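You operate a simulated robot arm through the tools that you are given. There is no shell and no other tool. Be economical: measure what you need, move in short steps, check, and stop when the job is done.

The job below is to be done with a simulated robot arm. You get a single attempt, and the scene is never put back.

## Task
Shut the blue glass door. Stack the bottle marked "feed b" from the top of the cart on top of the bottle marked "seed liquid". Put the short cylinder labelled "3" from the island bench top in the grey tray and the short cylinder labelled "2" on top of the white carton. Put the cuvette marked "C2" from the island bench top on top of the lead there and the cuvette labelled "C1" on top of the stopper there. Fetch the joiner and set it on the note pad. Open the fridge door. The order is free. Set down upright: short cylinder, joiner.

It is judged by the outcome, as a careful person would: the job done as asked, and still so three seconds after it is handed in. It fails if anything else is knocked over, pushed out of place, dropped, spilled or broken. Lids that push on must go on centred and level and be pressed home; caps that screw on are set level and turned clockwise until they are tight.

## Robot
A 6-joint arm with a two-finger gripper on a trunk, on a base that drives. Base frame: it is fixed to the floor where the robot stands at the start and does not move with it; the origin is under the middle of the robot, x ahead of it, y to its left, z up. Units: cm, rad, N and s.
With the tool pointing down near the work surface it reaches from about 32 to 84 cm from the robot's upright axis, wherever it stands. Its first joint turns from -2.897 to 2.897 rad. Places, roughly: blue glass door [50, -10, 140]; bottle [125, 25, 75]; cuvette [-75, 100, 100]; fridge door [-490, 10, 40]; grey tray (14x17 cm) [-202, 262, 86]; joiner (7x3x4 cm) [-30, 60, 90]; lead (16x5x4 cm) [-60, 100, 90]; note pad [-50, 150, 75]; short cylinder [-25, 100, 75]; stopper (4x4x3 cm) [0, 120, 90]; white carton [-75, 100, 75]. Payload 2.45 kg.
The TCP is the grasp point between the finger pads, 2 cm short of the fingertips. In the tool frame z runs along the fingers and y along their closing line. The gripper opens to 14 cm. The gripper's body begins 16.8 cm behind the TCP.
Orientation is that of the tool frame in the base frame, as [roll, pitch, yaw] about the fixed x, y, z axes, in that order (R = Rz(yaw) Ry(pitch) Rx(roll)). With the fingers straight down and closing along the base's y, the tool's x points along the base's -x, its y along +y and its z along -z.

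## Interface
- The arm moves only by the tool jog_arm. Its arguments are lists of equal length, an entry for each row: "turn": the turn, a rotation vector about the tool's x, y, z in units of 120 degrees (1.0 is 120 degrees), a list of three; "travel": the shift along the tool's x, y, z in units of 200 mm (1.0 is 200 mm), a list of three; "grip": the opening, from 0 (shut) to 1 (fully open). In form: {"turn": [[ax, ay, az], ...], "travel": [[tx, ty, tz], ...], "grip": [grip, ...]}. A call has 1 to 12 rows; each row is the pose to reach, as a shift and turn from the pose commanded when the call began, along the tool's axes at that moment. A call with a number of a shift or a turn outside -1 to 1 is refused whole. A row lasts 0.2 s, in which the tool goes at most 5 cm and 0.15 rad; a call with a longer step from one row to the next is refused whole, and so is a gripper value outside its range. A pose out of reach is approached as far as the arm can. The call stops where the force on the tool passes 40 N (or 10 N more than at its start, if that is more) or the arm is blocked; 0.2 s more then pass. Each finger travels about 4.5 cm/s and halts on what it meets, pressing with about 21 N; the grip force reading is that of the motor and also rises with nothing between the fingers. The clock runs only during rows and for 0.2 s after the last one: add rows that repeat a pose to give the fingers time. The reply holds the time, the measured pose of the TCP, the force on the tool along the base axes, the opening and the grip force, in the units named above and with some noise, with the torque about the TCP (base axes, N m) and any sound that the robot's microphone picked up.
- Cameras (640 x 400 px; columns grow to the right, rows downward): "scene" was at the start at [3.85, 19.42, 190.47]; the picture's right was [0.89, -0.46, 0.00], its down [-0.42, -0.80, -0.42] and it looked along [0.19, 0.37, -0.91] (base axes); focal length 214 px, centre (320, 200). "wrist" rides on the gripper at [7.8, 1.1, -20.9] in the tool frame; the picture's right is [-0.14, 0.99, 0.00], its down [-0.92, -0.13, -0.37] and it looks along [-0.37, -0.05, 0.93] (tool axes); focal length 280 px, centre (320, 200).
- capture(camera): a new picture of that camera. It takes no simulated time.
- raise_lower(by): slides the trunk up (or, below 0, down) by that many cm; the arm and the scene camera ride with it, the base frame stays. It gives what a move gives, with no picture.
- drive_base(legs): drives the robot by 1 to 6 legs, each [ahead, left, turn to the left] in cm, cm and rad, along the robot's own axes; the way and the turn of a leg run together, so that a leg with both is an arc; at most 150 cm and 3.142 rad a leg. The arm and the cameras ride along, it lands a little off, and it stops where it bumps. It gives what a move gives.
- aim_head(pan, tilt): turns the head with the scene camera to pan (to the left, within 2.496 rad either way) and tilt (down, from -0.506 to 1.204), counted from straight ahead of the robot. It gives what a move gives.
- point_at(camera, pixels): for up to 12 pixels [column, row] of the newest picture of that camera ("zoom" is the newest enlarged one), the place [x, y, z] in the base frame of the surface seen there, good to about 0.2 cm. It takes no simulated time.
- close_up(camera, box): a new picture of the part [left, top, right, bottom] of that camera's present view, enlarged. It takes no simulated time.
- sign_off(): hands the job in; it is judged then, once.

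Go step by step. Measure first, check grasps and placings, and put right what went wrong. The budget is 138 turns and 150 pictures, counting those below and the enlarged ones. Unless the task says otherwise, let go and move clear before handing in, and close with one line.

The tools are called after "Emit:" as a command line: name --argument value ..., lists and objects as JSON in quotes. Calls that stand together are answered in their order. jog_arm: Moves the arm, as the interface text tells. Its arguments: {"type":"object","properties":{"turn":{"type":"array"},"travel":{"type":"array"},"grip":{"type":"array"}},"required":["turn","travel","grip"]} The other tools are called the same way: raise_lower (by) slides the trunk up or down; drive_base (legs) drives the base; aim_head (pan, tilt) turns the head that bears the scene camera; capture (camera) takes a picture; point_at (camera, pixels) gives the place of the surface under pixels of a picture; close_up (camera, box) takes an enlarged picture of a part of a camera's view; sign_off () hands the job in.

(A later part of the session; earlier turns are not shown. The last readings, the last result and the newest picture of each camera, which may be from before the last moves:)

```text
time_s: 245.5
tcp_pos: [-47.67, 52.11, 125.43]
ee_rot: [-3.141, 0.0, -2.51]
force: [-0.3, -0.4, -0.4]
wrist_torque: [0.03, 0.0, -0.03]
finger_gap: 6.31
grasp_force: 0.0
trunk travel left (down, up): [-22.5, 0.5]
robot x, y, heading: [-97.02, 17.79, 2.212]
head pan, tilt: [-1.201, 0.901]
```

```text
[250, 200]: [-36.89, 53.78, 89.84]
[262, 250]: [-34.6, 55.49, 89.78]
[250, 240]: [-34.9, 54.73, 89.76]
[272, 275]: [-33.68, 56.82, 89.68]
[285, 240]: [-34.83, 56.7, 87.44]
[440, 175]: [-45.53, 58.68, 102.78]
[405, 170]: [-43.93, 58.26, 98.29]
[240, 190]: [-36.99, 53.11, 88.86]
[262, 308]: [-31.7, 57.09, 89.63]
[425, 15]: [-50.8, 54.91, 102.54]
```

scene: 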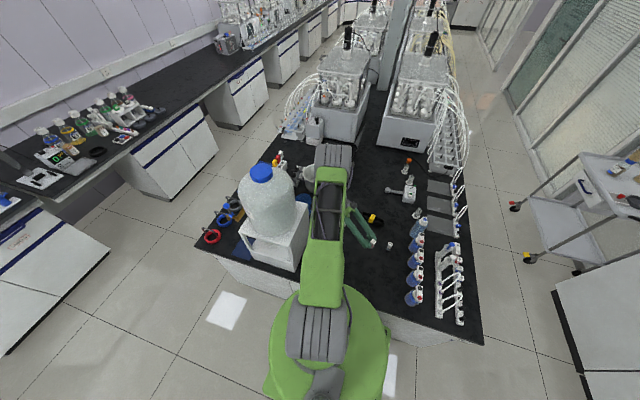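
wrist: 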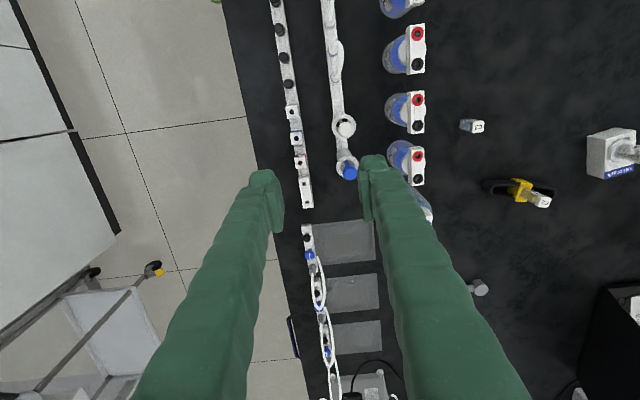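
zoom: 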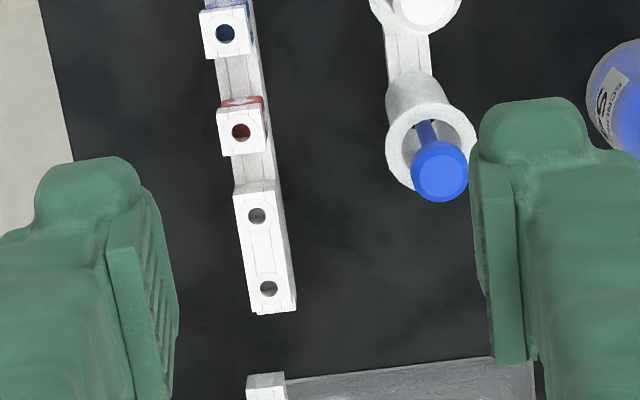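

Joiner centre (-34.4,55.5), top 89.75. Move over and descend in two steps.

Emit:
jog_arm --turn '[[0, 0, 0], [0, 0, 0], [0, 0, 0], [0, 0, 0], [0, 0, 0], [0, 0, 0]]' --travel '[[-0.2, -0.08, 0], [-0.4, -0.16, 0.05], [-0.6, -0.24, 0.15], [-0.637, -0.255, 0.35], [-0.637, -0.255, 0.55], [-0.637, -0.255, 0.75]]' --grip '[0.38, 0.38, 0.38, 0.38, 0.38, 0.38]'

Emit:
jog_arm --turn '[[0, 0, 0], [0, 0, 0], [0, 0, 0], [0, 0, 0], [0, 0, 0]]' --travel '[[0, 0, 0.2], [0, 0, 0.4], [0, 0, 0.6], [0, 0, 0.75], [0, 0, 0.85]]' --grip '[0.38, 0.38, 0.38, 0.38, 0.38]'

Emit:
capture --camera "wrist"

```text
time_s: 246.9
tcp_pos: [-34.39, 55.85, 110.44]
ee_rot: [-3.14, 0.003, -2.509]
force: [0.2, 0.2, 0.5]
wrist_torque: [-0.01, 0.01, 0.0]
finger_gap: 5.33
grasp_force: 0.1
trunk travel left (down, up): [-22.5, 0.5]
robot x, y, heading: [-96.85, 17.23, 2.207]
head pan, tilt: [-1.201, 0.901]
```

```text
time_s: 248.1
tcp_pos: [-34.15, 55.74, 93.43]
ee_rot: [-3.141, 0.003, -2.506]
force: [-0.2, -0.1, 0.7]
wrist_torque: [0.0, 0.01, -0.01]
finger_gap: 5.31
grasp_force: 0.0
trunk travel left (down, up): [-22.5, 0.5]
robot x, y, heading: [-97.18, 17.18, 2.211]
head pan, tilt: [-1.201, 0.901]
```

```text
31 pictures are left
```

wrist: 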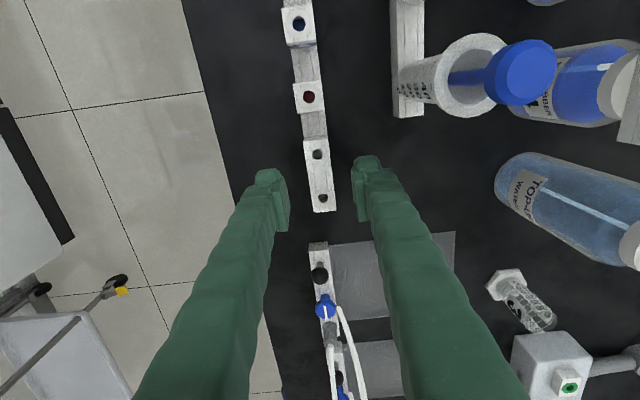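

Joiner sits between the fingers. Lower 4 cm, grip, lift straight.

Emit:
jog_arm --turn '[[0, 0, 0], [0, 0, 0], [0, 0, 0], [0, 0, 0], [0, 0, 0], [0, 0, 0], [0, 0, 0]]' --travel '[[0, 0, 0.1], [0, 0, 0.2], [0, 0, 0.2], [0, 0, 0.2], [0, 0, 0.2], [0, 0, 0.2], [0, 0, 0.2]]' --grip '[0.38, 0.38, 0.3, 0.2, 0.1, 0.05, 0.05]'

Emit:
jog_arm --turn '[[0, 0, 0], [0, 0, 0], [0, 0, 0], [0, 0, 0], [0, 0, 0]]' --travel '[[0, 0, -0.05], [0, 0, -0.15], [0, 0, -0.3], [0, 0, -0.5], [0, 0, -0.7]]' --grip '[0.05, 0.05, 0.05, 0.05, 0.05]'

Emit:
capture --camera "wrist"

```text
time_s: 249.7
tcp_pos: [-34.42, 55.73, 89.32]
ee_rot: [3.141, 0.003, -2.506]
force: [0.0, 0.2, 0.2]
wrist_torque: [0.02, -0.04, 0.02]
finger_gap: 2.11
grasp_force: 21.2
trunk travel left (down, up): [-22.5, 0.5]
robot x, y, heading: [-97.02, 17.41, 2.209]
head pan, tilt: [-1.201, 0.901]
```

```text
time_s: 250.9
tcp_pos: [-34.07, 55.94, 103.71]
ee_rot: [-3.14, 0.003, -2.504]
force: [0.0, -0.2, 0.8]
wrist_torque: [-0.02, -0.01, 0.01]
finger_gap: 2.1
grasp_force: 21.1
trunk travel left (down, up): [-22.5, 0.5]
robot x, y, heading: [-96.76, 17.21, 2.21]
head pan, tilt: [-1.201, 0.901]
```

```text
30 pictures are left
```

wrist: 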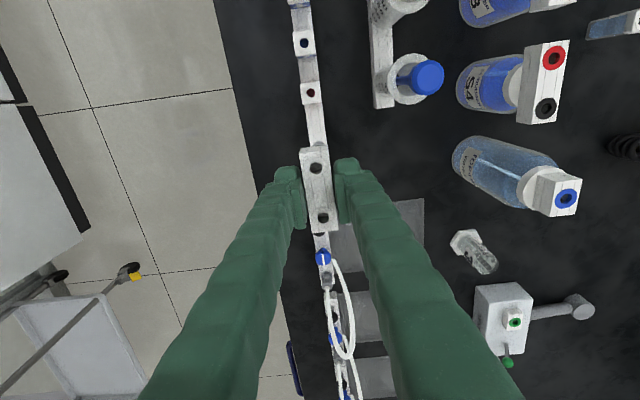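

Joiner held, rail stays. Raise and look toward the rear aisle to measure it.

Emit:
jog_arm --turn '[[0, 0, 0], [0, 0, 0], [0, 0, 0], [0, 0, 0], [0, 0, 0]]' --travel '[[0.1, 0, -0.2], [0.3, 0, -0.4], [0.5, 0, -0.6], [0.7, 0, -0.8], [0.9, 0, -1]]' --grip '[0.05, 0.05, 0.05, 0.05, 0.05]'

Emit:
aim_head --pan -0.3 --tilt 0.6

Emit:
capture --camera "scene"

```text
refused: row 2 steps farther than a row can; nothing moved
```

```text
time_s: 252.1
tcp_pos: [-33.99, 55.98, 103.69]
ee_rot: [-3.141, 0.002, -2.509]
force: [-0.4, -0.1, -0.6]
wrist_torque: [-0.01, -0.01, 0.04]
finger_gap: 2.11
grasp_force: 20.9
trunk travel left (down, up): [-22.5, 0.5]
robot x, y, heading: [-97.11, 17.29, 2.21]
head pan, tilt: [-0.3, 0.6]
```

```text
29 pictures are left
```

scene: 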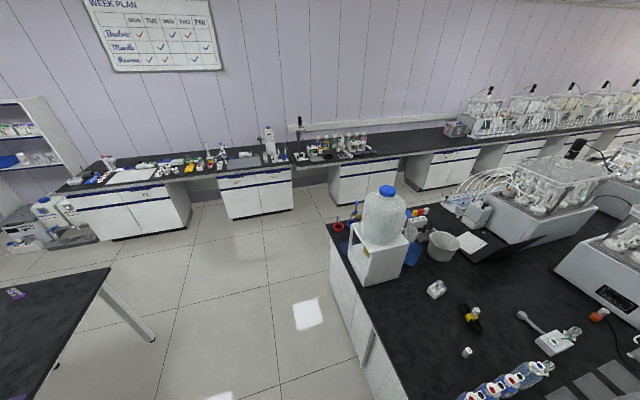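

Emit:
point_at --camera "scene" --pixels '[[330, 222], [329, 238], [292, 172], [200, 180], [400, 155], [290, 205], [330, 198], [470, 243], [462, 240], [482, 244], [158, 340]]'

Emit:
close_up --camera "scene" --box '[200, 120, 390, 180]'

Emit:
point_at --camera "zoom" --pixels '[[100, 130], [270, 130], [390, 120], [500, 120], [230, 130], [450, 130], [380, 110], [540, 110]]'

```text
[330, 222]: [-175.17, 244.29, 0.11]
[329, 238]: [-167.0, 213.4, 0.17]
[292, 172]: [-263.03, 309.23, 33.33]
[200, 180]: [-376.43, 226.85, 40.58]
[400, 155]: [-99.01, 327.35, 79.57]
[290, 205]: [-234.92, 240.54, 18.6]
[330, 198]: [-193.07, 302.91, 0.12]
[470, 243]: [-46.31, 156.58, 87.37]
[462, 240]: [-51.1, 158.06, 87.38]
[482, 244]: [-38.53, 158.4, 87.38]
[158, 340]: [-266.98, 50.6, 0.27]
```

```text
3.37 times, centred on (295, 150) of scene
```

zoom: 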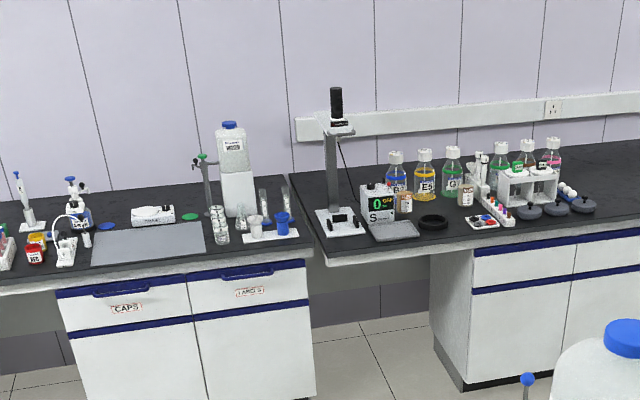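

```text
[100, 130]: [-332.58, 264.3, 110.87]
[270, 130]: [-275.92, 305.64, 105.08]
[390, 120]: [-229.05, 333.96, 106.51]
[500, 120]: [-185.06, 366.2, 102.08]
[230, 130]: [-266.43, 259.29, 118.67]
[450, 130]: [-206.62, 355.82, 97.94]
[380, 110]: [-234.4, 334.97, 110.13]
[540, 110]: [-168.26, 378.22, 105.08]
```

Emit:
point_at --camera "zoom" --pixels '[[393, 230], [372, 235], [418, 230], [380, 222], [385, 240], [325, 262], [600, 228], [310, 243], [150, 270], [433, 222], [340, 235]]'

Emit:
jog_arm --turn '[[0, 0, 0], [0, 0, 0], [0, 0, 0], [0, 0, 0], [0, 0, 0], [0, 0, 0]]' --travel '[[0.05, 0, -0.2], [0.15, 0, -0.4], [0.27, 0, -0.6], [0.4, 0, -0.8], [0.53, 0, -1], [0.73, 0, -1]]' --grip '[0.05, 0.05, 0.05, 0.05, 0.05, 0.05]'

```text
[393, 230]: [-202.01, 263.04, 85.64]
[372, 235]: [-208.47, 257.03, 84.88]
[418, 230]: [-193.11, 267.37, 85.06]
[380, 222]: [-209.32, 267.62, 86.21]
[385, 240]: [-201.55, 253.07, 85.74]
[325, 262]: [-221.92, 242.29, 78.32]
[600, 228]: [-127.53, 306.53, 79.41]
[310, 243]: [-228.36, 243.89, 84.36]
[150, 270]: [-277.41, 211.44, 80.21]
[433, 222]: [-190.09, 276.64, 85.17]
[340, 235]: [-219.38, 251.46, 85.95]
```

```text
time_s: 253.5
tcp_pos: [-46.24, 46.67, 123.8]
ee_rot: [-3.141, 0.002, -2.506]
force: [0.2, -0.2, -0.2]
wrist_torque: [0.03, -0.04, 0.02]
finger_gap: 2.09
grasp_force: 21.2
trunk travel left (down, up): [-22.5, 0.5]
robot x, y, heading: [-97.33, 17.24, 2.212]
head pan, tilt: [-0.3, 0.6]
```

Tray centre is (-202,261). Bring the arm to the robot's front for the drive round behind the island.

Emit:
jog_arm --turn '[[0, 0, 0], [0, 0, 0], [0, 0, 0]]' --travel '[[0, 0.22, 0], [0, 0.45, 0], [0, 0.673, 0]]' --grip '[0.05, 0.05, 0.05]'

Emit:
jog_arm --turn '[[0, 0, 0], [0, 0, 0], [0, 0, 0]]' --travel '[[0, 0.22, 0], [0, 0.45, 0], [0, 0.673, 0]]' --grip '[0.05, 0.05, 0.05]'

Emit:
jog_arm --turn '[[0, 0, 0], [0, 0, 0], [0, 0, 0], [0, 0, 0], [0, 0, 0]]' --travel '[[0.166, 0.124, 0], [0.33, 0.248, 0], [0.5, 0.372, 0], [0.66, 0.496, 0], [0.828, 0.62, 0]]' --grip '[0.05, 0.05, 0.05, 0.05, 0.05]'

Emit:
jog_arm --turn '[[0, 0, 0], [0, 0, 0], [0, 0, 0], [0, 0, 0], [0, 0, 0]]' --travel '[[0.166, 0.124, 0], [0.33, 0.248, 0], [0.5, 0.372, 0], [0.66, 0.496, 0], [0.828, 0.62, 0]]' --grip '[0.05, 0.05, 0.05, 0.05, 0.05]'

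```text
time_s: 254.3
tcp_pos: [-54.08, 58.21, 123.59]
ee_rot: [-3.14, 0.001, -2.506]
force: [-0.1, -0.4, -0.2]
wrist_torque: [-0.07, -0.02, 0.01]
finger_gap: 2.09
grasp_force: 20.7
trunk travel left (down, up): [-22.5, 0.5]
robot x, y, heading: [-96.9, 17.31, 2.208]
head pan, tilt: [-0.3, 0.6]
```

```text
time_s: 255.1
tcp_pos: [-62.09, 69.3, 123.74]
ee_rot: [-3.141, 0.002, -2.505]
force: [1.1, 0.2, -0.3]
wrist_torque: [-0.07, -0.05, -0.01]
finger_gap: 2.08
grasp_force: 21.5
trunk travel left (down, up): [-22.5, 0.5]
robot x, y, heading: [-97.04, 17.38, 2.208]
head pan, tilt: [-0.3, 0.6]
```

```text
time_s: 256.3
tcp_pos: [-82.79, 69.07, 123.52]
ee_rot: [-3.142, 0.003, -2.506]
force: [-1.3, 0.0, -0.5]
wrist_torque: [0.0, -0.07, -0.02]
finger_gap: 2.09
grasp_force: 21.0
trunk travel left (down, up): [-22.5, 0.5]
robot x, y, heading: [-97.23, 17.51, 2.211]
head pan, tilt: [-0.3, 0.6]
```

```text
time_s: 257.5
tcp_pos: [-103.22, 69.26, 123.3]
ee_rot: [-3.139, 0.003, -2.505]
force: [-0.7, 0.8, -0.5]
wrist_torque: [-0.01, -0.02, 0.0]
finger_gap: 2.11
grasp_force: 21.2
trunk travel left (down, up): [-22.5, 0.5]
robot x, y, heading: [-97.14, 17.51, 2.208]
head pan, tilt: [-0.3, 0.6]
```

Now drive round to the rear aisle.

Emit:
drive_base --legs '[[0, 22, 0], [150, 0, 0], [0, 0, -1.574], [128, 0, 0]]'

Emit:
aim_head --pan -1.3 --tilt 0.9

Emit:
capture --camera "scene"

```text
time_s: 272.8
tcp_pos: [-131.31, 149.12, 123.28]
ee_rot: [3.137, 0.003, 2.253]
force: [-0.7, 0.2, 0.1]
wrist_torque: [0.12, -0.18, 0.0]
finger_gap: 2.09
grasp_force: 21.1
trunk travel left (down, up): [-22.5, 0.5]
robot x, y, heading: [-182.62, 141.25, 0.685]
head pan, tilt: [-0.3, 0.6]
stopped in leg 4: the robot was blocked; the commanded pose is now the measured one
```

```text
time_s: 274.0
tcp_pos: [-131.01, 149.4, 123.28]
ee_rot: [3.141, 0.001, 2.254]
force: [-0.1, -0.5, -0.8]
wrist_torque: [0.05, -0.06, -0.01]
finger_gap: 2.08
grasp_force: 21.3
trunk travel left (down, up): [-22.5, 0.5]
robot x, y, heading: [-182.7, 140.71, 0.686]
head pan, tilt: [-1.3, 0.901]
```

```text
27 pictures are left
```

scene: 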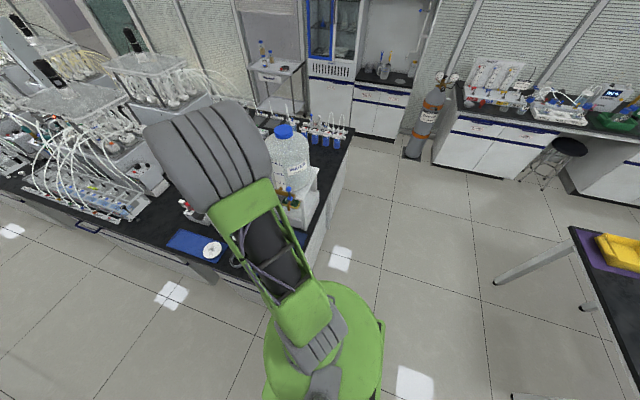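

Blocked at the bench's back-left corner; the bench is deeper than I thought. Measure its back edge.

Emit:
point_at --camera "scene" --pixels '[[215, 272], [100, 231], [30, 203], [232, 276], [318, 245], [310, 215], [190, 245], [285, 200]]'

```text
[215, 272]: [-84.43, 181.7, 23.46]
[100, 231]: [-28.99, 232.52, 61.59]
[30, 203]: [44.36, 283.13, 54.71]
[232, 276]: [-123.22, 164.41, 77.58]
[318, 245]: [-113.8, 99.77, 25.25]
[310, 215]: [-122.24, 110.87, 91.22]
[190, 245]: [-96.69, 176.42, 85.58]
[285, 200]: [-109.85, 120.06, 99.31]
```

Back edge is at v≈151. Shift out to v≈180, align, and drive to beside the note pad.

Emit:
drive_base --legs '[[-3, 14, 0], [0, 0, -0.055], [120, 0, 0]]'

Emit:
capture --camera "scene"

```text
time_s: 282.1
tcp_pos: [-45.27, 230.22, 123.3]
ee_rot: [-3.141, 0.003, 2.235]
force: [0.3, 0.9, -1.0]
wrist_torque: [0.0, 0.01, -0.01]
finger_gap: 2.11
grasp_force: 21.1
trunk travel left (down, up): [-22.5, 0.5]
robot x, y, heading: [-97.05, 223.13, 0.66]
head pan, tilt: [-1.3, 0.901]
```

```text
26 pictures are left
```

scene: 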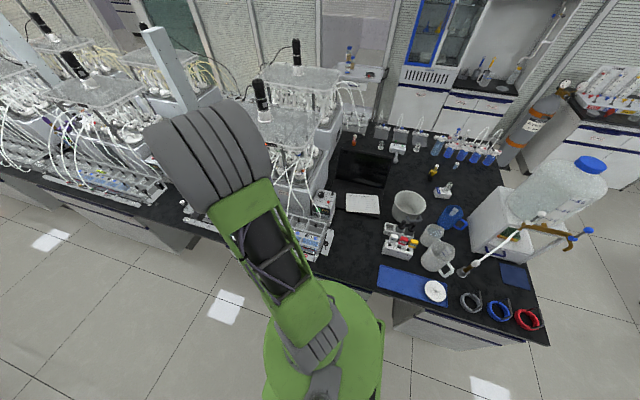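

Now the note pad is in view at (363,203). Measure it and come 4 cm nearer.

Emit:
point_at --camera "scene" --pixels '[[363, 203], [348, 196], [379, 197], [379, 213], [347, 211], [330, 205], [400, 205], [385, 185]]'

Emit:
close_up --camera "scene" --box '[310, 130, 430, 240]'

Emit:
drive_base --legs '[[0, -4, -0.02]]'

```text
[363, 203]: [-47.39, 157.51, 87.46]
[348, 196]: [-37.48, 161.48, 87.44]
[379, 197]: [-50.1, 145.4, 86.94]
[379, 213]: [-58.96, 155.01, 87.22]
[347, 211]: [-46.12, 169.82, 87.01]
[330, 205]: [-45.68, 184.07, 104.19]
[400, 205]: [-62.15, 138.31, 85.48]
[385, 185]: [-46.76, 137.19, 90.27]
```

```text
3.64 times, centred on (370, 185) of scene
```

zoom: 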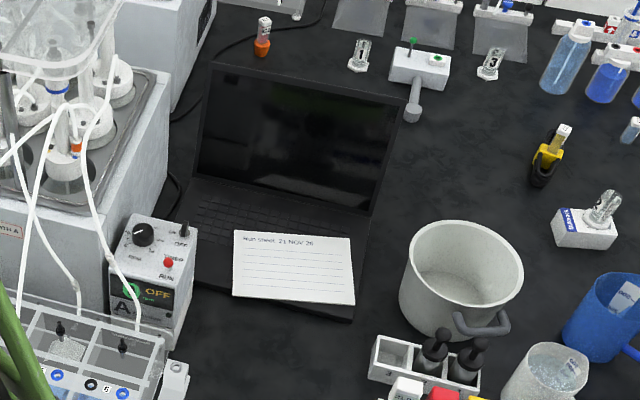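

```text
time_s: 283.1
tcp_pos: [-42.6, 225.98, 123.23]
ee_rot: [3.141, 0.001, 2.211]
force: [0.0, 0.0, -1.3]
wrist_torque: [0.06, 0.03, 0.01]
finger_gap: 2.13
grasp_force: 21.3
trunk travel left (down, up): [-22.5, 0.5]
robot x, y, heading: [-94.8, 219.71, 0.644]
head pan, tilt: [-1.3, 0.901]
```

Note pad centre ≈ (-48,158), z 87.4, corners known. Move the joiner there along a safe arc.

Emit:
jog_arm --turn '[[0, 0, 0], [0, 0, 0], [0, 0, 0]]' --travel '[[-0.127, -0.192, 0], [-0.254, -0.384, 0], [-0.38, -0.576, 0]]' --grip '[0.05, 0.05, 0.05]'

Emit:
jog_arm --turn '[[0, 0, 0], [0, 0, 0], [0, 0, 0]]' --travel '[[-0.127, -0.192, 0], [-0.254, -0.384, 0], [-0.38, -0.576, 0]]' --grip '[0.05, 0.05, 0.05]'

Emit:
jog_arm --turn '[[0, 0, 0.065], [0, 0, 0.13], [0, 0, 0.195], [0, 0, 0.26], [0, 0, 0.325], [0, 0, 0.39], [0, 0, 0.455], [0, 0, 0.52], [0, 0, 0.585], [0, 0, 0.65]]' --travel '[[-0.085, -0.053, 0], [-0.17, -0.106, 0], [-0.255, -0.16, 0], [-0.34, -0.21, 0], [-0.425, -0.265, 0], [-0.51, -0.318, 0], [-0.595, -0.37, 0], [-0.68, -0.424, 0], [-0.765, -0.477, 0], [-0.85, -0.53, 0]]' --grip '[0.05, 0.05, 0.05, 0.05, 0.05, 0.05, 0.05, 0.05, 0.05, 0.05]'

Emit:
capture --camera "wrist"

```text
time_s: 283.9
tcp_pos: [-47.42, 212.77, 123.6]
ee_rot: [-3.142, 0.002, 2.213]
force: [1.0, -1.4, -0.5]
wrist_torque: [0.04, 0.01, 0.02]
finger_gap: 2.09
grasp_force: 21.3
trunk travel left (down, up): [-22.5, 0.5]
robot x, y, heading: [-94.46, 219.43, 0.642]
head pan, tilt: [-1.3, 0.901]
```

```text
time_s: 284.7
tcp_pos: [-52.16, 200.1, 123.2]
ee_rot: [3.141, 0.0, 2.212]
force: [-0.9, -0.5, -1.1]
wrist_torque: [0.07, -0.05, -0.01]
finger_gap: 2.12
grasp_force: 21.3
trunk travel left (down, up): [-22.5, 0.5]
robot x, y, heading: [-94.6, 219.81, 0.645]
head pan, tilt: [-1.3, 0.901]
```

```text
time_s: 286.9
tcp_pos: [-50.32, 180.08, 123.33]
ee_rot: [3.139, -0.001, 0.848]
force: [0.1, -0.2, -1.5]
wrist_torque: [0.03, -0.01, 0.06]
finger_gap: 2.11
grasp_force: 21.0
trunk travel left (down, up): [-22.5, 0.5]
robot x, y, heading: [-94.77, 219.81, 0.644]
head pan, tilt: [-1.3, 0.901]
```

```text
24 pictures are left
```

wrist: 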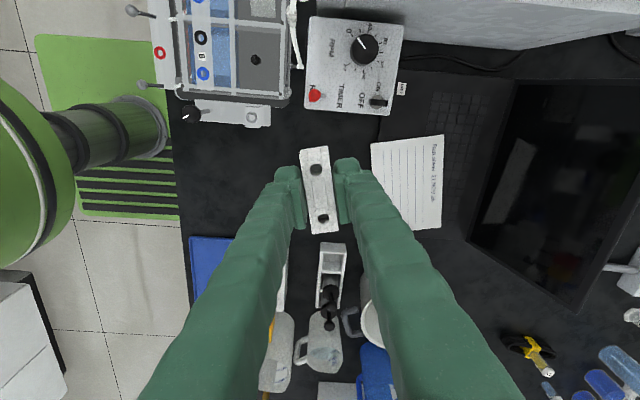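

Emit:
point_at --camera "wrist" --pixels '[[408, 183], [385, 180], [373, 146], [441, 138], [438, 225], [395, 200]]'

```text
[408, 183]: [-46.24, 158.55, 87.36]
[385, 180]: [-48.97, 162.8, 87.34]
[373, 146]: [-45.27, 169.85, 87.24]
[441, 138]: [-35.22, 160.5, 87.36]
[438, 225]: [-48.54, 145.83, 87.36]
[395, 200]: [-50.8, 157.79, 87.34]
```

Emit:
jog_arm --turn '[[0, 0, 0], [0, 0, 0], [0, 0, 0], [0, 0, 0], [0, 0, 0], [0, 0, 0], [0, 0, 0]]' --travel '[[-0.14, 0.13, 0.05], [-0.28, 0.26, 0.1], [-0.42, 0.39, 0.2], [-0.56, 0.52, 0.35], [-0.711, 0.66, 0.5], [-0.711, 0.66, 0.7], [-0.711, 0.66, 0.9]]' --grip '[0.05, 0.05, 0.05, 0.05, 0.05, 0.05, 0.05]'

Emit:
capture --camera "wrist"

```text
refused: row 5 steps farther than a row can; nothing moved
```

```text
23 pictures are left
```

wrist: 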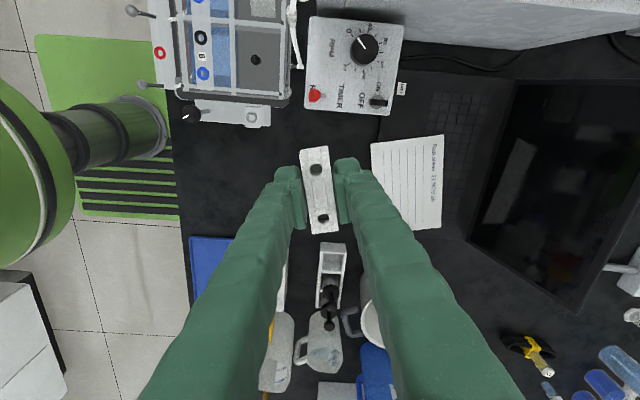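

Step too long; resend with smaller steps.

Emit:
jog_arm --turn '[[0, 0, 0], [0, 0, 0], [0, 0, 0], [0, 0, 0], [0, 0, 0], [0, 0, 0], [0, 0, 0], [0, 0, 0], [0, 0, 0]]' --travel '[[-0.14, 0.13, 0.05], [-0.28, 0.26, 0.1], [-0.42, 0.39, 0.18], [-0.55, 0.51, 0.28], [-0.66, 0.61, 0.4], [-0.711, 0.66, 0.55], [-0.711, 0.66, 0.75], [-0.711, 0.66, 0.95], [-0.711, 0.66, 1.0]]' --grip '[0.05, 0.05, 0.05, 0.05, 0.05, 0.05, 0.05, 0.05, 0.05]'

Emit:
capture --camera "wrist"

```text
time_s: 288.9
tcp_pos: [-49.89, 160.54, 103.43]
ee_rot: [3.14, -0.001, 0.85]
force: [0.2, 0.6, -0.5]
wrist_torque: [0.01, 0.04, 0.03]
finger_gap: 2.13
grasp_force: 20.8
trunk travel left (down, up): [-22.5, 0.5]
robot x, y, heading: [-94.46, 219.73, 0.641]
head pan, tilt: [-1.3, 0.901]
```

```text
22 pictures are left
```

wrist: 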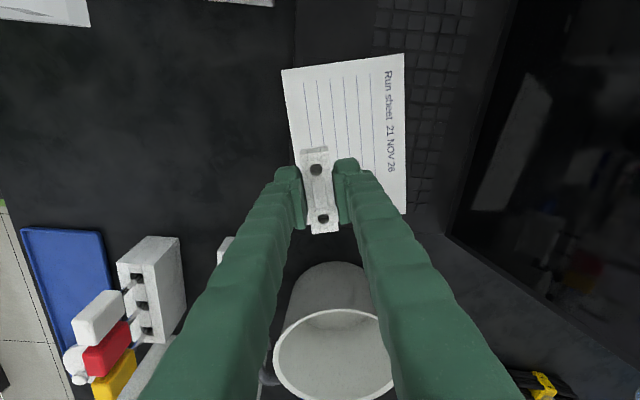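

Emit:
jog_arm --turn '[[0, 0, 0], [0, 0, 0], [0, 0, 0], [0, 0, 0], [0, 0, 0]]' --travel '[[0, 0, 0.2], [0, 0, 0.4], [0, 0, 0.52], [0, 0, 0.57], [0, 0, 0.57]]' --grip '[0.05, 0.05, 0.05, 0.05, 0.05]'

Emit:
jog_arm --turn '[[0, 0, 0], [0, 0, 0], [0, 0, 0], [0, 0, 0]]' --travel '[[0, 0, 0.01], [0, 0, 0.02], [0, 0, 0.03], [0, 0, 0.035]]' --grip '[0.05, 0.05, 0.05, 0.05]'

```text
time_s: 290.1
tcp_pos: [-49.74, 160.44, 91.97]
ee_rot: [3.14, -0.001, 0.851]
force: [0.7, -0.1, 0.2]
wrist_torque: [0.01, -0.01, -0.02]
finger_gap: 2.11
grasp_force: 21.0
trunk travel left (down, up): [-22.5, 0.5]
robot x, y, heading: [-94.38, 219.94, 0.644]
head pan, tilt: [-1.3, 0.901]
```

```text
time_s: 291.1
tcp_pos: [-49.68, 160.59, 91.32]
ee_rot: [3.139, 0.001, 0.849]
force: [-0.7, -0.6, -0.8]
wrist_torque: [0.02, -0.01, -0.01]
finger_gap: 2.11
grasp_force: 21.0
trunk travel left (down, up): [-22.5, 0.5]
robot x, y, heading: [-94.69, 219.71, 0.647]
head pan, tilt: [-1.3, 0.901]
```

Emit:
jog_arm --turn '[[0, 0, 0], [0, 0, 0], [0, 0, 0], [0, 0, 0], [0, 0, 0], [0, 0, 0]]' --travel '[[0, 0, 0.006], [0, 0, 0.012], [0, 0, 0.018], [0, 0, 0.024], [0, 0, 0.03], [0, 0, 0.03]]' --grip '[0.05, 0.05, 0.05, 0.05, 0.05, 0.05]'

```text
time_s: 292.5
tcp_pos: [-49.66, 160.65, 90.7]
ee_rot: [3.139, 0.001, 0.852]
force: [0.3, -0.7, -0.4]
wrist_torque: [-0.02, 0.02, -0.01]
finger_gap: 2.11
grasp_force: 20.7
trunk travel left (down, up): [-22.5, 0.5]
robot x, y, heading: [-94.65, 219.75, 0.646]
head pan, tilt: [-1.3, 0.901]
```

Emit:
jog_arm --turn '[[0, 0, 0], [0, 0, 0], [0, 0, 0], [0, 0, 0], [0, 0, 0], [0, 0, 0]]' --travel '[[0, 0, 0.006], [0, 0, 0.012], [0, 0, 0.018], [0, 0, 0.024], [0, 0, 0.03], [0, 0, 0.03]]' --grip '[0.05, 0.05, 0.05, 0.05, 0.05, 0.05]'

Emit:
close_up --camera "wrist" --box '[240, 110, 420, 250]'

```text
time_s: 293.9
tcp_pos: [-49.72, 160.73, 90.24]
ee_rot: [3.135, 0.001, 0.853]
force: [1.0, 2.4, 15.9]
wrist_torque: [0.12, 0.02, -0.04]
finger_gap: 2.11
grasp_force: 21.1
trunk travel left (down, up): [-22.5, 0.5]
robot x, y, heading: [-94.55, 219.98, 0.642]
head pan, tilt: [-1.3, 0.901]
```

```text
2.86 times, centred on (330, 180) of wrist
```

zoom: 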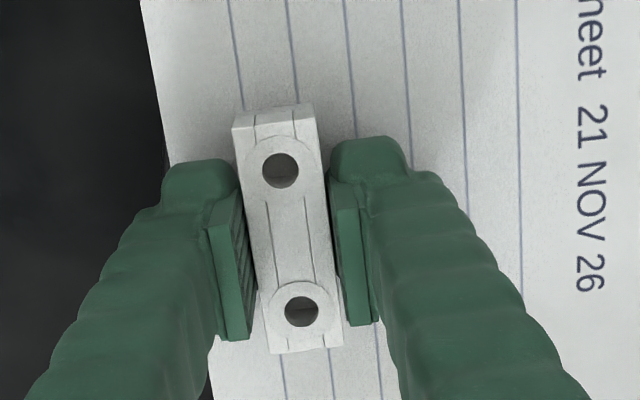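

Contact (16 N) with the joiner well inside the pad. Release and rise; then pull the arm back.

Emit:
jog_arm --turn '[[0, 0, 0], [0, 0, 0], [0, 0, 0], [0, 0, 0]]' --travel '[[0, 0, -0.012], [0, 0, -0.012], [0, 0, -0.012], [0, 0, -0.012]]' --grip '[0.05, 0.2, 0.28, 0.3]'

Emit:
jog_arm --turn '[[0, 0, 0], [0, 0, 0], [0, 0, 0], [0, 0, 0], [0, 0, 0], [0, 0, 0]]' --travel '[[0, 0, -0.1], [0, 0, -0.3], [0, 0, -0.5], [0, 0, -0.7], [0, 0, -0.9], [0, 0, -1]]' --grip '[0.3, 0.3, 0.3, 0.3, 0.3, 0.3]'

Emit:
capture --camera "wrist"

```text
time_s: 294.9
tcp_pos: [-49.85, 160.53, 90.24]
ee_rot: [3.14, 0.001, 0.849]
force: [-0.5, 0.0, 0.5]
wrist_torque: [-0.03, 0.04, 0.03]
finger_gap: 4.2
grasp_force: 0.1
trunk travel left (down, up): [-22.5, 0.5]
robot x, y, heading: [-94.75, 219.81, 0.649]
head pan, tilt: [-1.3, 0.901]
```

```text
time_s: 296.3
tcp_pos: [-49.71, 160.81, 110.72]
ee_rot: [3.139, 0.0, 0.852]
force: [-0.4, -0.5, 0.0]
wrist_torque: [0.02, 0.01, -0.01]
finger_gap: 4.22
grasp_force: 0.1
trunk travel left (down, up): [-22.5, 0.5]
robot x, y, heading: [-94.35, 219.76, 0.649]
head pan, tilt: [-1.3, 0.901]
```

```text
20 pictures are left
```

wrist: 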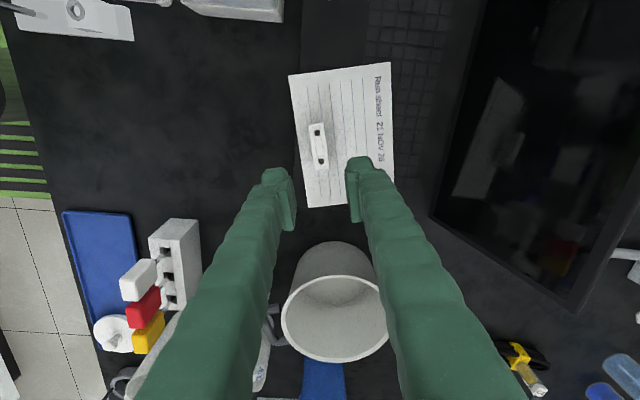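

Joiner stands on the note pad. Fold the arm back to the front of the robot for driving.

Emit:
jog_arm --turn '[[0, 0, 0], [0, 0, 0], [0, 0, 0], [0, 0, 0], [0, 0, 0], [0, 0, 0], [0, 0, 0], [0, 0, 0]]' --travel '[[0, 0, -0.2], [0, 0, -0.4], [0.1, -0.1, -0.55], [0.22, -0.21, -0.65], [0.35, -0.33, -0.65], [0.49, -0.45, -0.65], [0.63, -0.58, -0.65], [0.711, -0.66, -0.65]]' --grip '[0.3, 0.3, 0.3, 0.3, 0.3, 0.3, 0.3, 0.3]'

Emit:
jog_arm --turn '[[0, 0, -0.065], [0, 0, -0.13], [0, 0, -0.195], [0, 0, -0.26], [0, 0, -0.325], [0, 0, -0.39], [0, 0, -0.455], [0, 0, -0.52], [0, 0, -0.585], [0, 0, -0.65]]' --travel '[[0.07, -0.072, 0], [0.14, -0.145, 0], [0.21, -0.217, 0], [0.28, -0.29, 0], [0.35, -0.362, 0], [0.42, -0.434, 0], [0.49, -0.507, 0], [0.56, -0.58, 0], [0.63, -0.65, 0], [0.695, -0.724, 0]]' --grip '[0.3, 0.3, 0.3, 0.3, 0.3, 0.3, 0.3, 0.3, 0.3, 0.3]'

Emit:
jog_arm --turn '[[0, 0, 0], [0, 0, 0], [0, 0, 0], [0, 0, 0], [0, 0, 0], [0, 0, 0]]' --travel '[[0.127, 0.17, 0], [0.254, 0.34, 0], [0.38, 0.51, 0], [0.507, 0.68, 0], [0.634, 0.85, 0], [0.74, 0.99, 0]]' --grip '[0.4, 0.45, 0.45, 0.45, 0.45, 0.45]'

Emit:
drive_base --legs '[[-2, 4, 0], [-133, 0, 0], [0, 0, 3.13], [0, 110, 0], [0, 105, 0], [-115, 0, 0]]'

```text
time_s: 298.1
tcp_pos: [-50.35, 180.13, 123.42]
ee_rot: [3.141, 0.001, 0.851]
force: [-0.5, 0.0, 0.0]
wrist_torque: [0.01, 0.01, -0.03]
finger_gap: 4.2
grasp_force: 0.1
trunk travel left (down, up): [-22.5, 0.5]
robot x, y, heading: [-94.84, 219.73, 0.643]
head pan, tilt: [-1.3, 0.901]
```

```text
time_s: 300.3
tcp_pos: [-52.13, 200.26, 123.34]
ee_rot: [3.141, 0.004, 2.215]
force: [-0.2, 0.3, 0.1]
wrist_torque: [-0.04, 0.0, -0.03]
finger_gap: 4.18
grasp_force: 0.1
trunk travel left (down, up): [-22.5, 0.5]
robot x, y, heading: [-94.41, 219.68, 0.643]
head pan, tilt: [-1.3, 0.901]
```

```text
time_s: 301.7
tcp_pos: [-45.35, 224.01, 123.47]
ee_rot: [3.141, 0.0, 2.213]
force: [-0.2, -0.3, -0.6]
wrist_torque: [-0.03, 0.0, -0.01]
finger_gap: 6.29
grasp_force: 0.1
trunk travel left (down, up): [-22.5, 0.5]
robot x, y, heading: [-94.65, 219.42, 0.644]
head pan, tilt: [-1.3, 0.901]
```

```text
time_s: 340.8
tcp_pos: [-20.37, 47.01, 123.3]
ee_rot: [3.141, 0.0, -0.878]
force: [0.1, 0.8, -0.1]
wrist_torque: [-0.01, 0.01, 0.01]
finger_gap: 6.3
grasp_force: 0.1
trunk travel left (down, up): [-22.5, 0.5]
robot x, y, heading: [28.66, 53.85, -2.445]
head pan, tilt: [-1.3, 0.901]
```

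At the front. Swing over cylinder 3.

Emit:
jog_arm --turn '[[0, 0, 0], [0, 0, 0], [0, 0, 0], [0, 0, 0]]' --travel '[[-0.222, -0.09, 0], [-0.444, -0.18, 0], [-0.666, -0.27, 0], [-0.888, -0.36, 0]]' --grip '[0.45, 0.45, 0.45, 0.45]'

Emit:
jog_arm --turn '[[0, 0, 0], [0, 0, 0], [0, 0, 0], [0, 0, 0], [0, 0, 0], [0, 0, 0]]' --travel '[[-0.222, -0.09, 0], [-0.444, -0.18, 0], [-0.666, -0.27, 0.05], [-0.84, -0.34, 0.2], [-0.888, -0.36, 0.4], [-0.888, -0.36, 0.6]]' --grip '[0.45, 0.45, 0.45, 0.45, 0.45, 0.45]'

Emit:
capture --camera "wrist"

```text
time_s: 341.8
tcp_pos: [-26.49, 65.36, 123.57]
ee_rot: [3.14, 0.001, -0.878]
force: [-0.2, 0.4, 0.5]
wrist_torque: [-0.03, -0.06, 0.0]
finger_gap: 6.3
grasp_force: 0.0
trunk travel left (down, up): [-22.5, 0.5]
robot x, y, heading: [28.27, 54.18, -2.448]
head pan, tilt: [-1.3, 0.901]
```

```text
time_s: 343.1
tcp_pos: [-32.24, 83.9, 111.8]
ee_rot: [3.14, 0.002, -0.878]
force: [0.0, -0.1, 0.6]
wrist_torque: [0.0, -0.06, 0.0]
finger_gap: 6.31
grasp_force: 0.1
trunk travel left (down, up): [-22.5, 0.5]
robot x, y, heading: [28.58, 54.13, -2.443]
head pan, tilt: [-1.3, 0.901]
```

```text
19 pictures are left
```

wrist: 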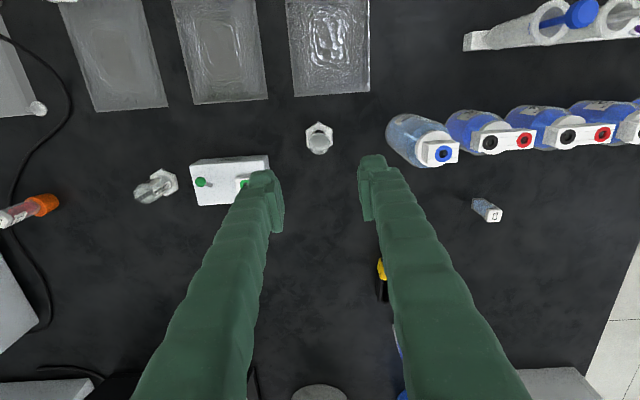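

Emit:
point_at --camera "wrist" --pixels '[[307, 137], [333, 137], [319, 123], [312, 124], [327, 125], [320, 146]]'

```text
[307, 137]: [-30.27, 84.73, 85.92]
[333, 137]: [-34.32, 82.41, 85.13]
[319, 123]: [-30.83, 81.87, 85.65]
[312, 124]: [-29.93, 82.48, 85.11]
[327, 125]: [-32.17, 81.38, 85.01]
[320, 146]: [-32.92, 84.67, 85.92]
```

Emit:
jog_arm --turn '[[0, 0, 0], [0, 0, 0], [0, 0, 0], [0, 0, 0], [0, 0, 0]]' --travel '[[0.015, 0.013, 0.2], [0.015, 0.013, 0.4], [0.015, 0.013, 0.6], [0.015, 0.013, 0.8], [0.015, 0.013, 0.95]]' --grip '[0.45, 0.45, 0.45, 0.45, 0.45]'

Emit:
jog_arm --turn '[[0, 0, 0], [0, 0, 0], [0, 0, 0], [0, 0, 0], [0, 0, 0], [0, 0, 0], [0, 0, 0]]' --travel '[[0, 0, 0.12], [0, 0, 0.185], [0, 0, 0.185], [0, 0, 0.185], [0, 0, 0.185], [0, 0, 0.185], [0, 0, 0.185]]' --grip '[0.45, 0.45, 0.35, 0.25, 0.15, 0.1, 0.1]'

Emit:
jog_arm --turn '[[0, 0, 0], [0, 0, 0], [0, 0, 0], [0, 0, 0], [0, 0, 0]]' --travel '[[0, 0, -0.1], [0, 0, -0.3], [0, 0, -0.5], [0, 0, -0.7], [0, 0, -0.9]]' --grip '[0.1, 0.1, 0.1, 0.1, 0.1]'

Emit:
capture --camera "wrist"

```text
time_s: 344.4
tcp_pos: [-32.3, 83.65, 92.4]
ee_rot: [-3.14, 0.003, -0.878]
force: [-0.1, -0.2, 0.6]
wrist_torque: [-0.01, -0.02, -0.01]
finger_gap: 6.31
grasp_force: 0.1
trunk travel left (down, up): [-22.5, 0.5]
robot x, y, heading: [28.51, 53.86, -2.446]
head pan, tilt: [-1.3, 0.901]
```

```text
time_s: 345.9
tcp_pos: [-31.94, 83.55, 88.88]
ee_rot: [-3.14, 0.001, -0.878]
force: [-0.5, 0.0, -0.1]
wrist_torque: [0.02, 0.03, 0.01]
finger_gap: 2.96
grasp_force: 20.6
trunk travel left (down, up): [-22.5, 0.5]
robot x, y, heading: [28.49, 53.45, -2.445]
head pan, tilt: [-1.3, 0.901]
```

```text
time_s: 347.1
tcp_pos: [-32.14, 83.13, 106.87]
ee_rot: [3.141, 0.001, -0.877]
force: [0.2, -0.9, -0.8]
wrist_torque: [-0.02, 0.02, 0.02]
finger_gap: 2.99
grasp_force: 21.2
trunk travel left (down, up): [-22.5, 0.5]
robot x, y, heading: [28.59, 53.93, -2.447]
head pan, tilt: [-1.3, 0.901]
```

```text
18 pictures are left
```

wrist: 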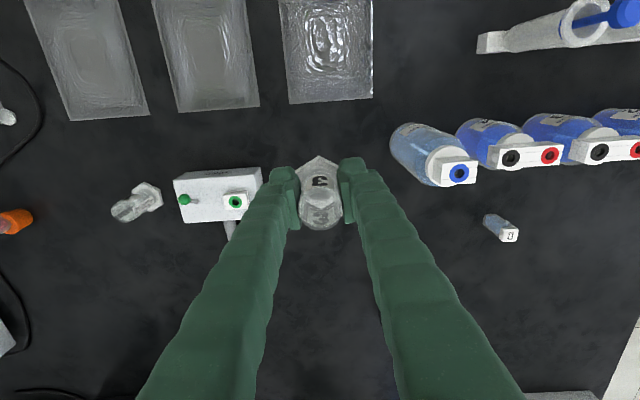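

Cylinder 3 held (label "3"). Raise, fold to front, and drive round to the wall bench.

Emit:
jog_arm --turn '[[0, 0, 0], [0, 0, 0], [0, 0, 0], [0, 0, 0], [0, 0, 0], [0, 0, 0], [0, 0, 0]]' --travel '[[0, 0, -0.2], [0, 0, -0.4], [0.05, 0.02, -0.6], [0.2, 0.08, -0.75], [0.42, 0.17, -0.83], [0.64, 0.26, -0.83], [0.86, 0.35, -0.83]]' --grip '[0.1, 0.1, 0.1, 0.1, 0.1, 0.1, 0.1]'

Emit:
jog_arm --turn '[[0, 0, 0], [0, 0, 0], [0, 0, 0], [0, 0, 0]]' --travel '[[0.222, 0.09, 0], [0.444, 0.18, 0], [0.666, 0.27, 0], [0.888, 0.36, 0]]' --grip '[0.1, 0.1, 0.1, 0.1]'

Emit:
drive_base --legs '[[0, 6, -0.062], [137, 0, 0], [0, -135, 0], [0, -130, 0], [-70, 0, 0]]'

Emit:
aim_head --pan -1.5 --tilt 0.95

Emit:
capture --camera "scene"

```text
refused: row 5 steps farther than a row can; nothing moved
```

```text
time_s: 348.1
tcp_pos: [-26.26, 65.32, 106.96]
ee_rot: [-3.141, 0.004, -0.878]
force: [-0.7, -0.2, -0.4]
wrist_torque: [0.04, 0.01, 0.01]
finger_gap: 2.96
grasp_force: 21.4
trunk travel left (down, up): [-22.5, 0.5]
robot x, y, heading: [28.12, 54.31, -2.445]
head pan, tilt: [-1.3, 0.901]
```

```text
time_s: 382.3
tcp_pos: [-230.14, 239.46, 106.91]
ee_rot: [3.141, 0.002, -0.964]
force: [-0.1, -0.3, -1.0]
wrist_torque: [0.02, 0.03, -0.01]
finger_gap: 2.86
grasp_force: 20.8
trunk travel left (down, up): [-22.5, 0.5]
robot x, y, heading: [-176.34, 222.88, -2.529]
head pan, tilt: [-1.3, 0.901]
```

```text
time_s: 383.1
tcp_pos: [-230.17, 239.39, 106.96]
ee_rot: [3.141, 0.001, -0.964]
force: [-0.5, 0.6, -0.8]
wrist_torque: [-0.01, -0.01, -0.01]
finger_gap: 2.87
grasp_force: 21.1
trunk travel left (down, up): [-22.5, 0.5]
robot x, y, heading: [-176.41, 223.2, -2.537]
head pan, tilt: [-1.499, 0.949]
```

```text
17 pictures are left
```

scene: 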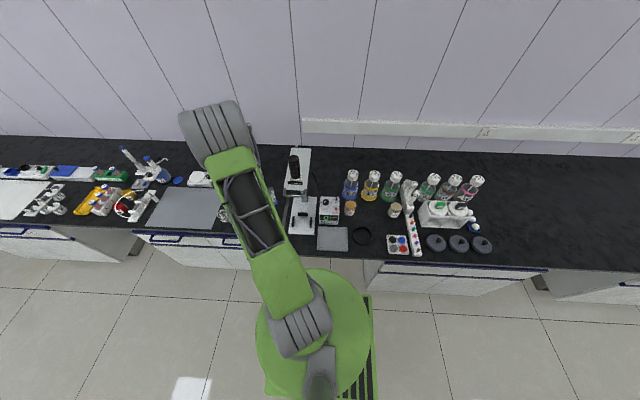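

Arrived. Measure the tray and its neighbours, and check the grip.

Emit:
point_at --camera "scene" --pixels '[[332, 239], [320, 229], [346, 229], [320, 248], [346, 248], [300, 215], [296, 160], [330, 210], [363, 236], [275, 195], [300, 240]]'

Emit:
close_up --camera "wrist" --box '[160, 50, 480, 250]'

```text
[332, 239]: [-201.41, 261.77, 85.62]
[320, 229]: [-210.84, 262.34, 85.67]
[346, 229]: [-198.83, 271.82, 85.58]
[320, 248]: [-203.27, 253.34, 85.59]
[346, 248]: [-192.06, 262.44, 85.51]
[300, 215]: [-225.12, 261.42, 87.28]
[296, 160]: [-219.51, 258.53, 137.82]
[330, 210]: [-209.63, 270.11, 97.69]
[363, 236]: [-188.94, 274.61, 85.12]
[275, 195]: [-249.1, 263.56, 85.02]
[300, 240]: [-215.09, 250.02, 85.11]
```

```text
2.00 times, centred on (320, 150) of wrist
```

zoom: 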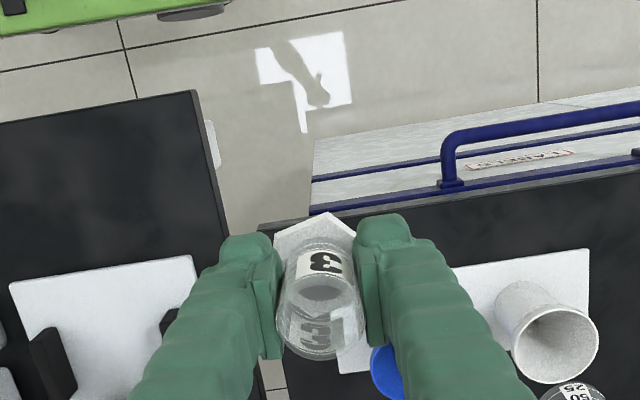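

Cylinder 3 is upright in the grip. Go round in front of the balance column to the tray.

Emit:
jog_arm --turn '[[0, 0, 0], [0, 0, 0], [0, 0, 0], [0, 0, 0]]' --travel '[[0.0925, -0.2125, 0], [0.185, -0.425, 0], [0.28, -0.64, 0], [0.37, -0.85, 0]]' --grip '[0.1, 0.1, 0.1, 0.1]'

Emit:
jog_arm --turn '[[0, 0, 0], [0, 0, 0], [0, 0, 0], [0, 0, 0], [0, 0, 0]]' --travel '[[-0.094, -0.194, 0], [-0.188, -0.388, 0], [-0.282, -0.582, 0], [-0.376, -0.776, 0], [-0.47, -0.97, 0]]' --grip '[0.1, 0.1, 0.1, 0.1, 0.1]'

Emit:
capture --camera "wrist"

```text
time_s: 384.1
tcp_pos: [-211.68, 243.03, 106.8]
ee_rot: [3.141, 0.004, -0.965]
force: [0.6, 0.3, -0.6]
wrist_torque: [-0.01, 0.0, -0.01]
finger_gap: 2.87
grasp_force: 21.0
trunk travel left (down, up): [-22.5, 0.5]
robot x, y, heading: [-176.67, 223.13, -2.532]
head pan, tilt: [-1.499, 0.949]
```

```text
time_s: 385.3
tcp_pos: [-201.42, 261.92, 106.98]
ee_rot: [-3.141, 0.0, -0.964]
force: [0.3, 0.3, -0.7]
wrist_torque: [-0.03, 0.01, 0.02]
finger_gap: 2.85
grasp_force: 21.6
trunk travel left (down, up): [-22.5, 0.5]
robot x, y, heading: [-176.73, 222.91, -2.531]
head pan, tilt: [-1.499, 0.949]
```

```text
15 pictures are left
5 turns are left
```

wrist: 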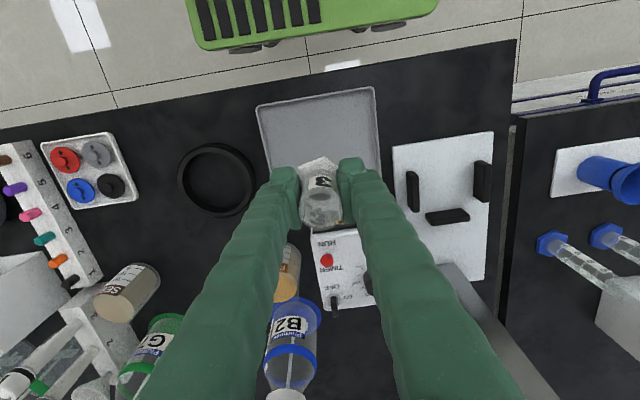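

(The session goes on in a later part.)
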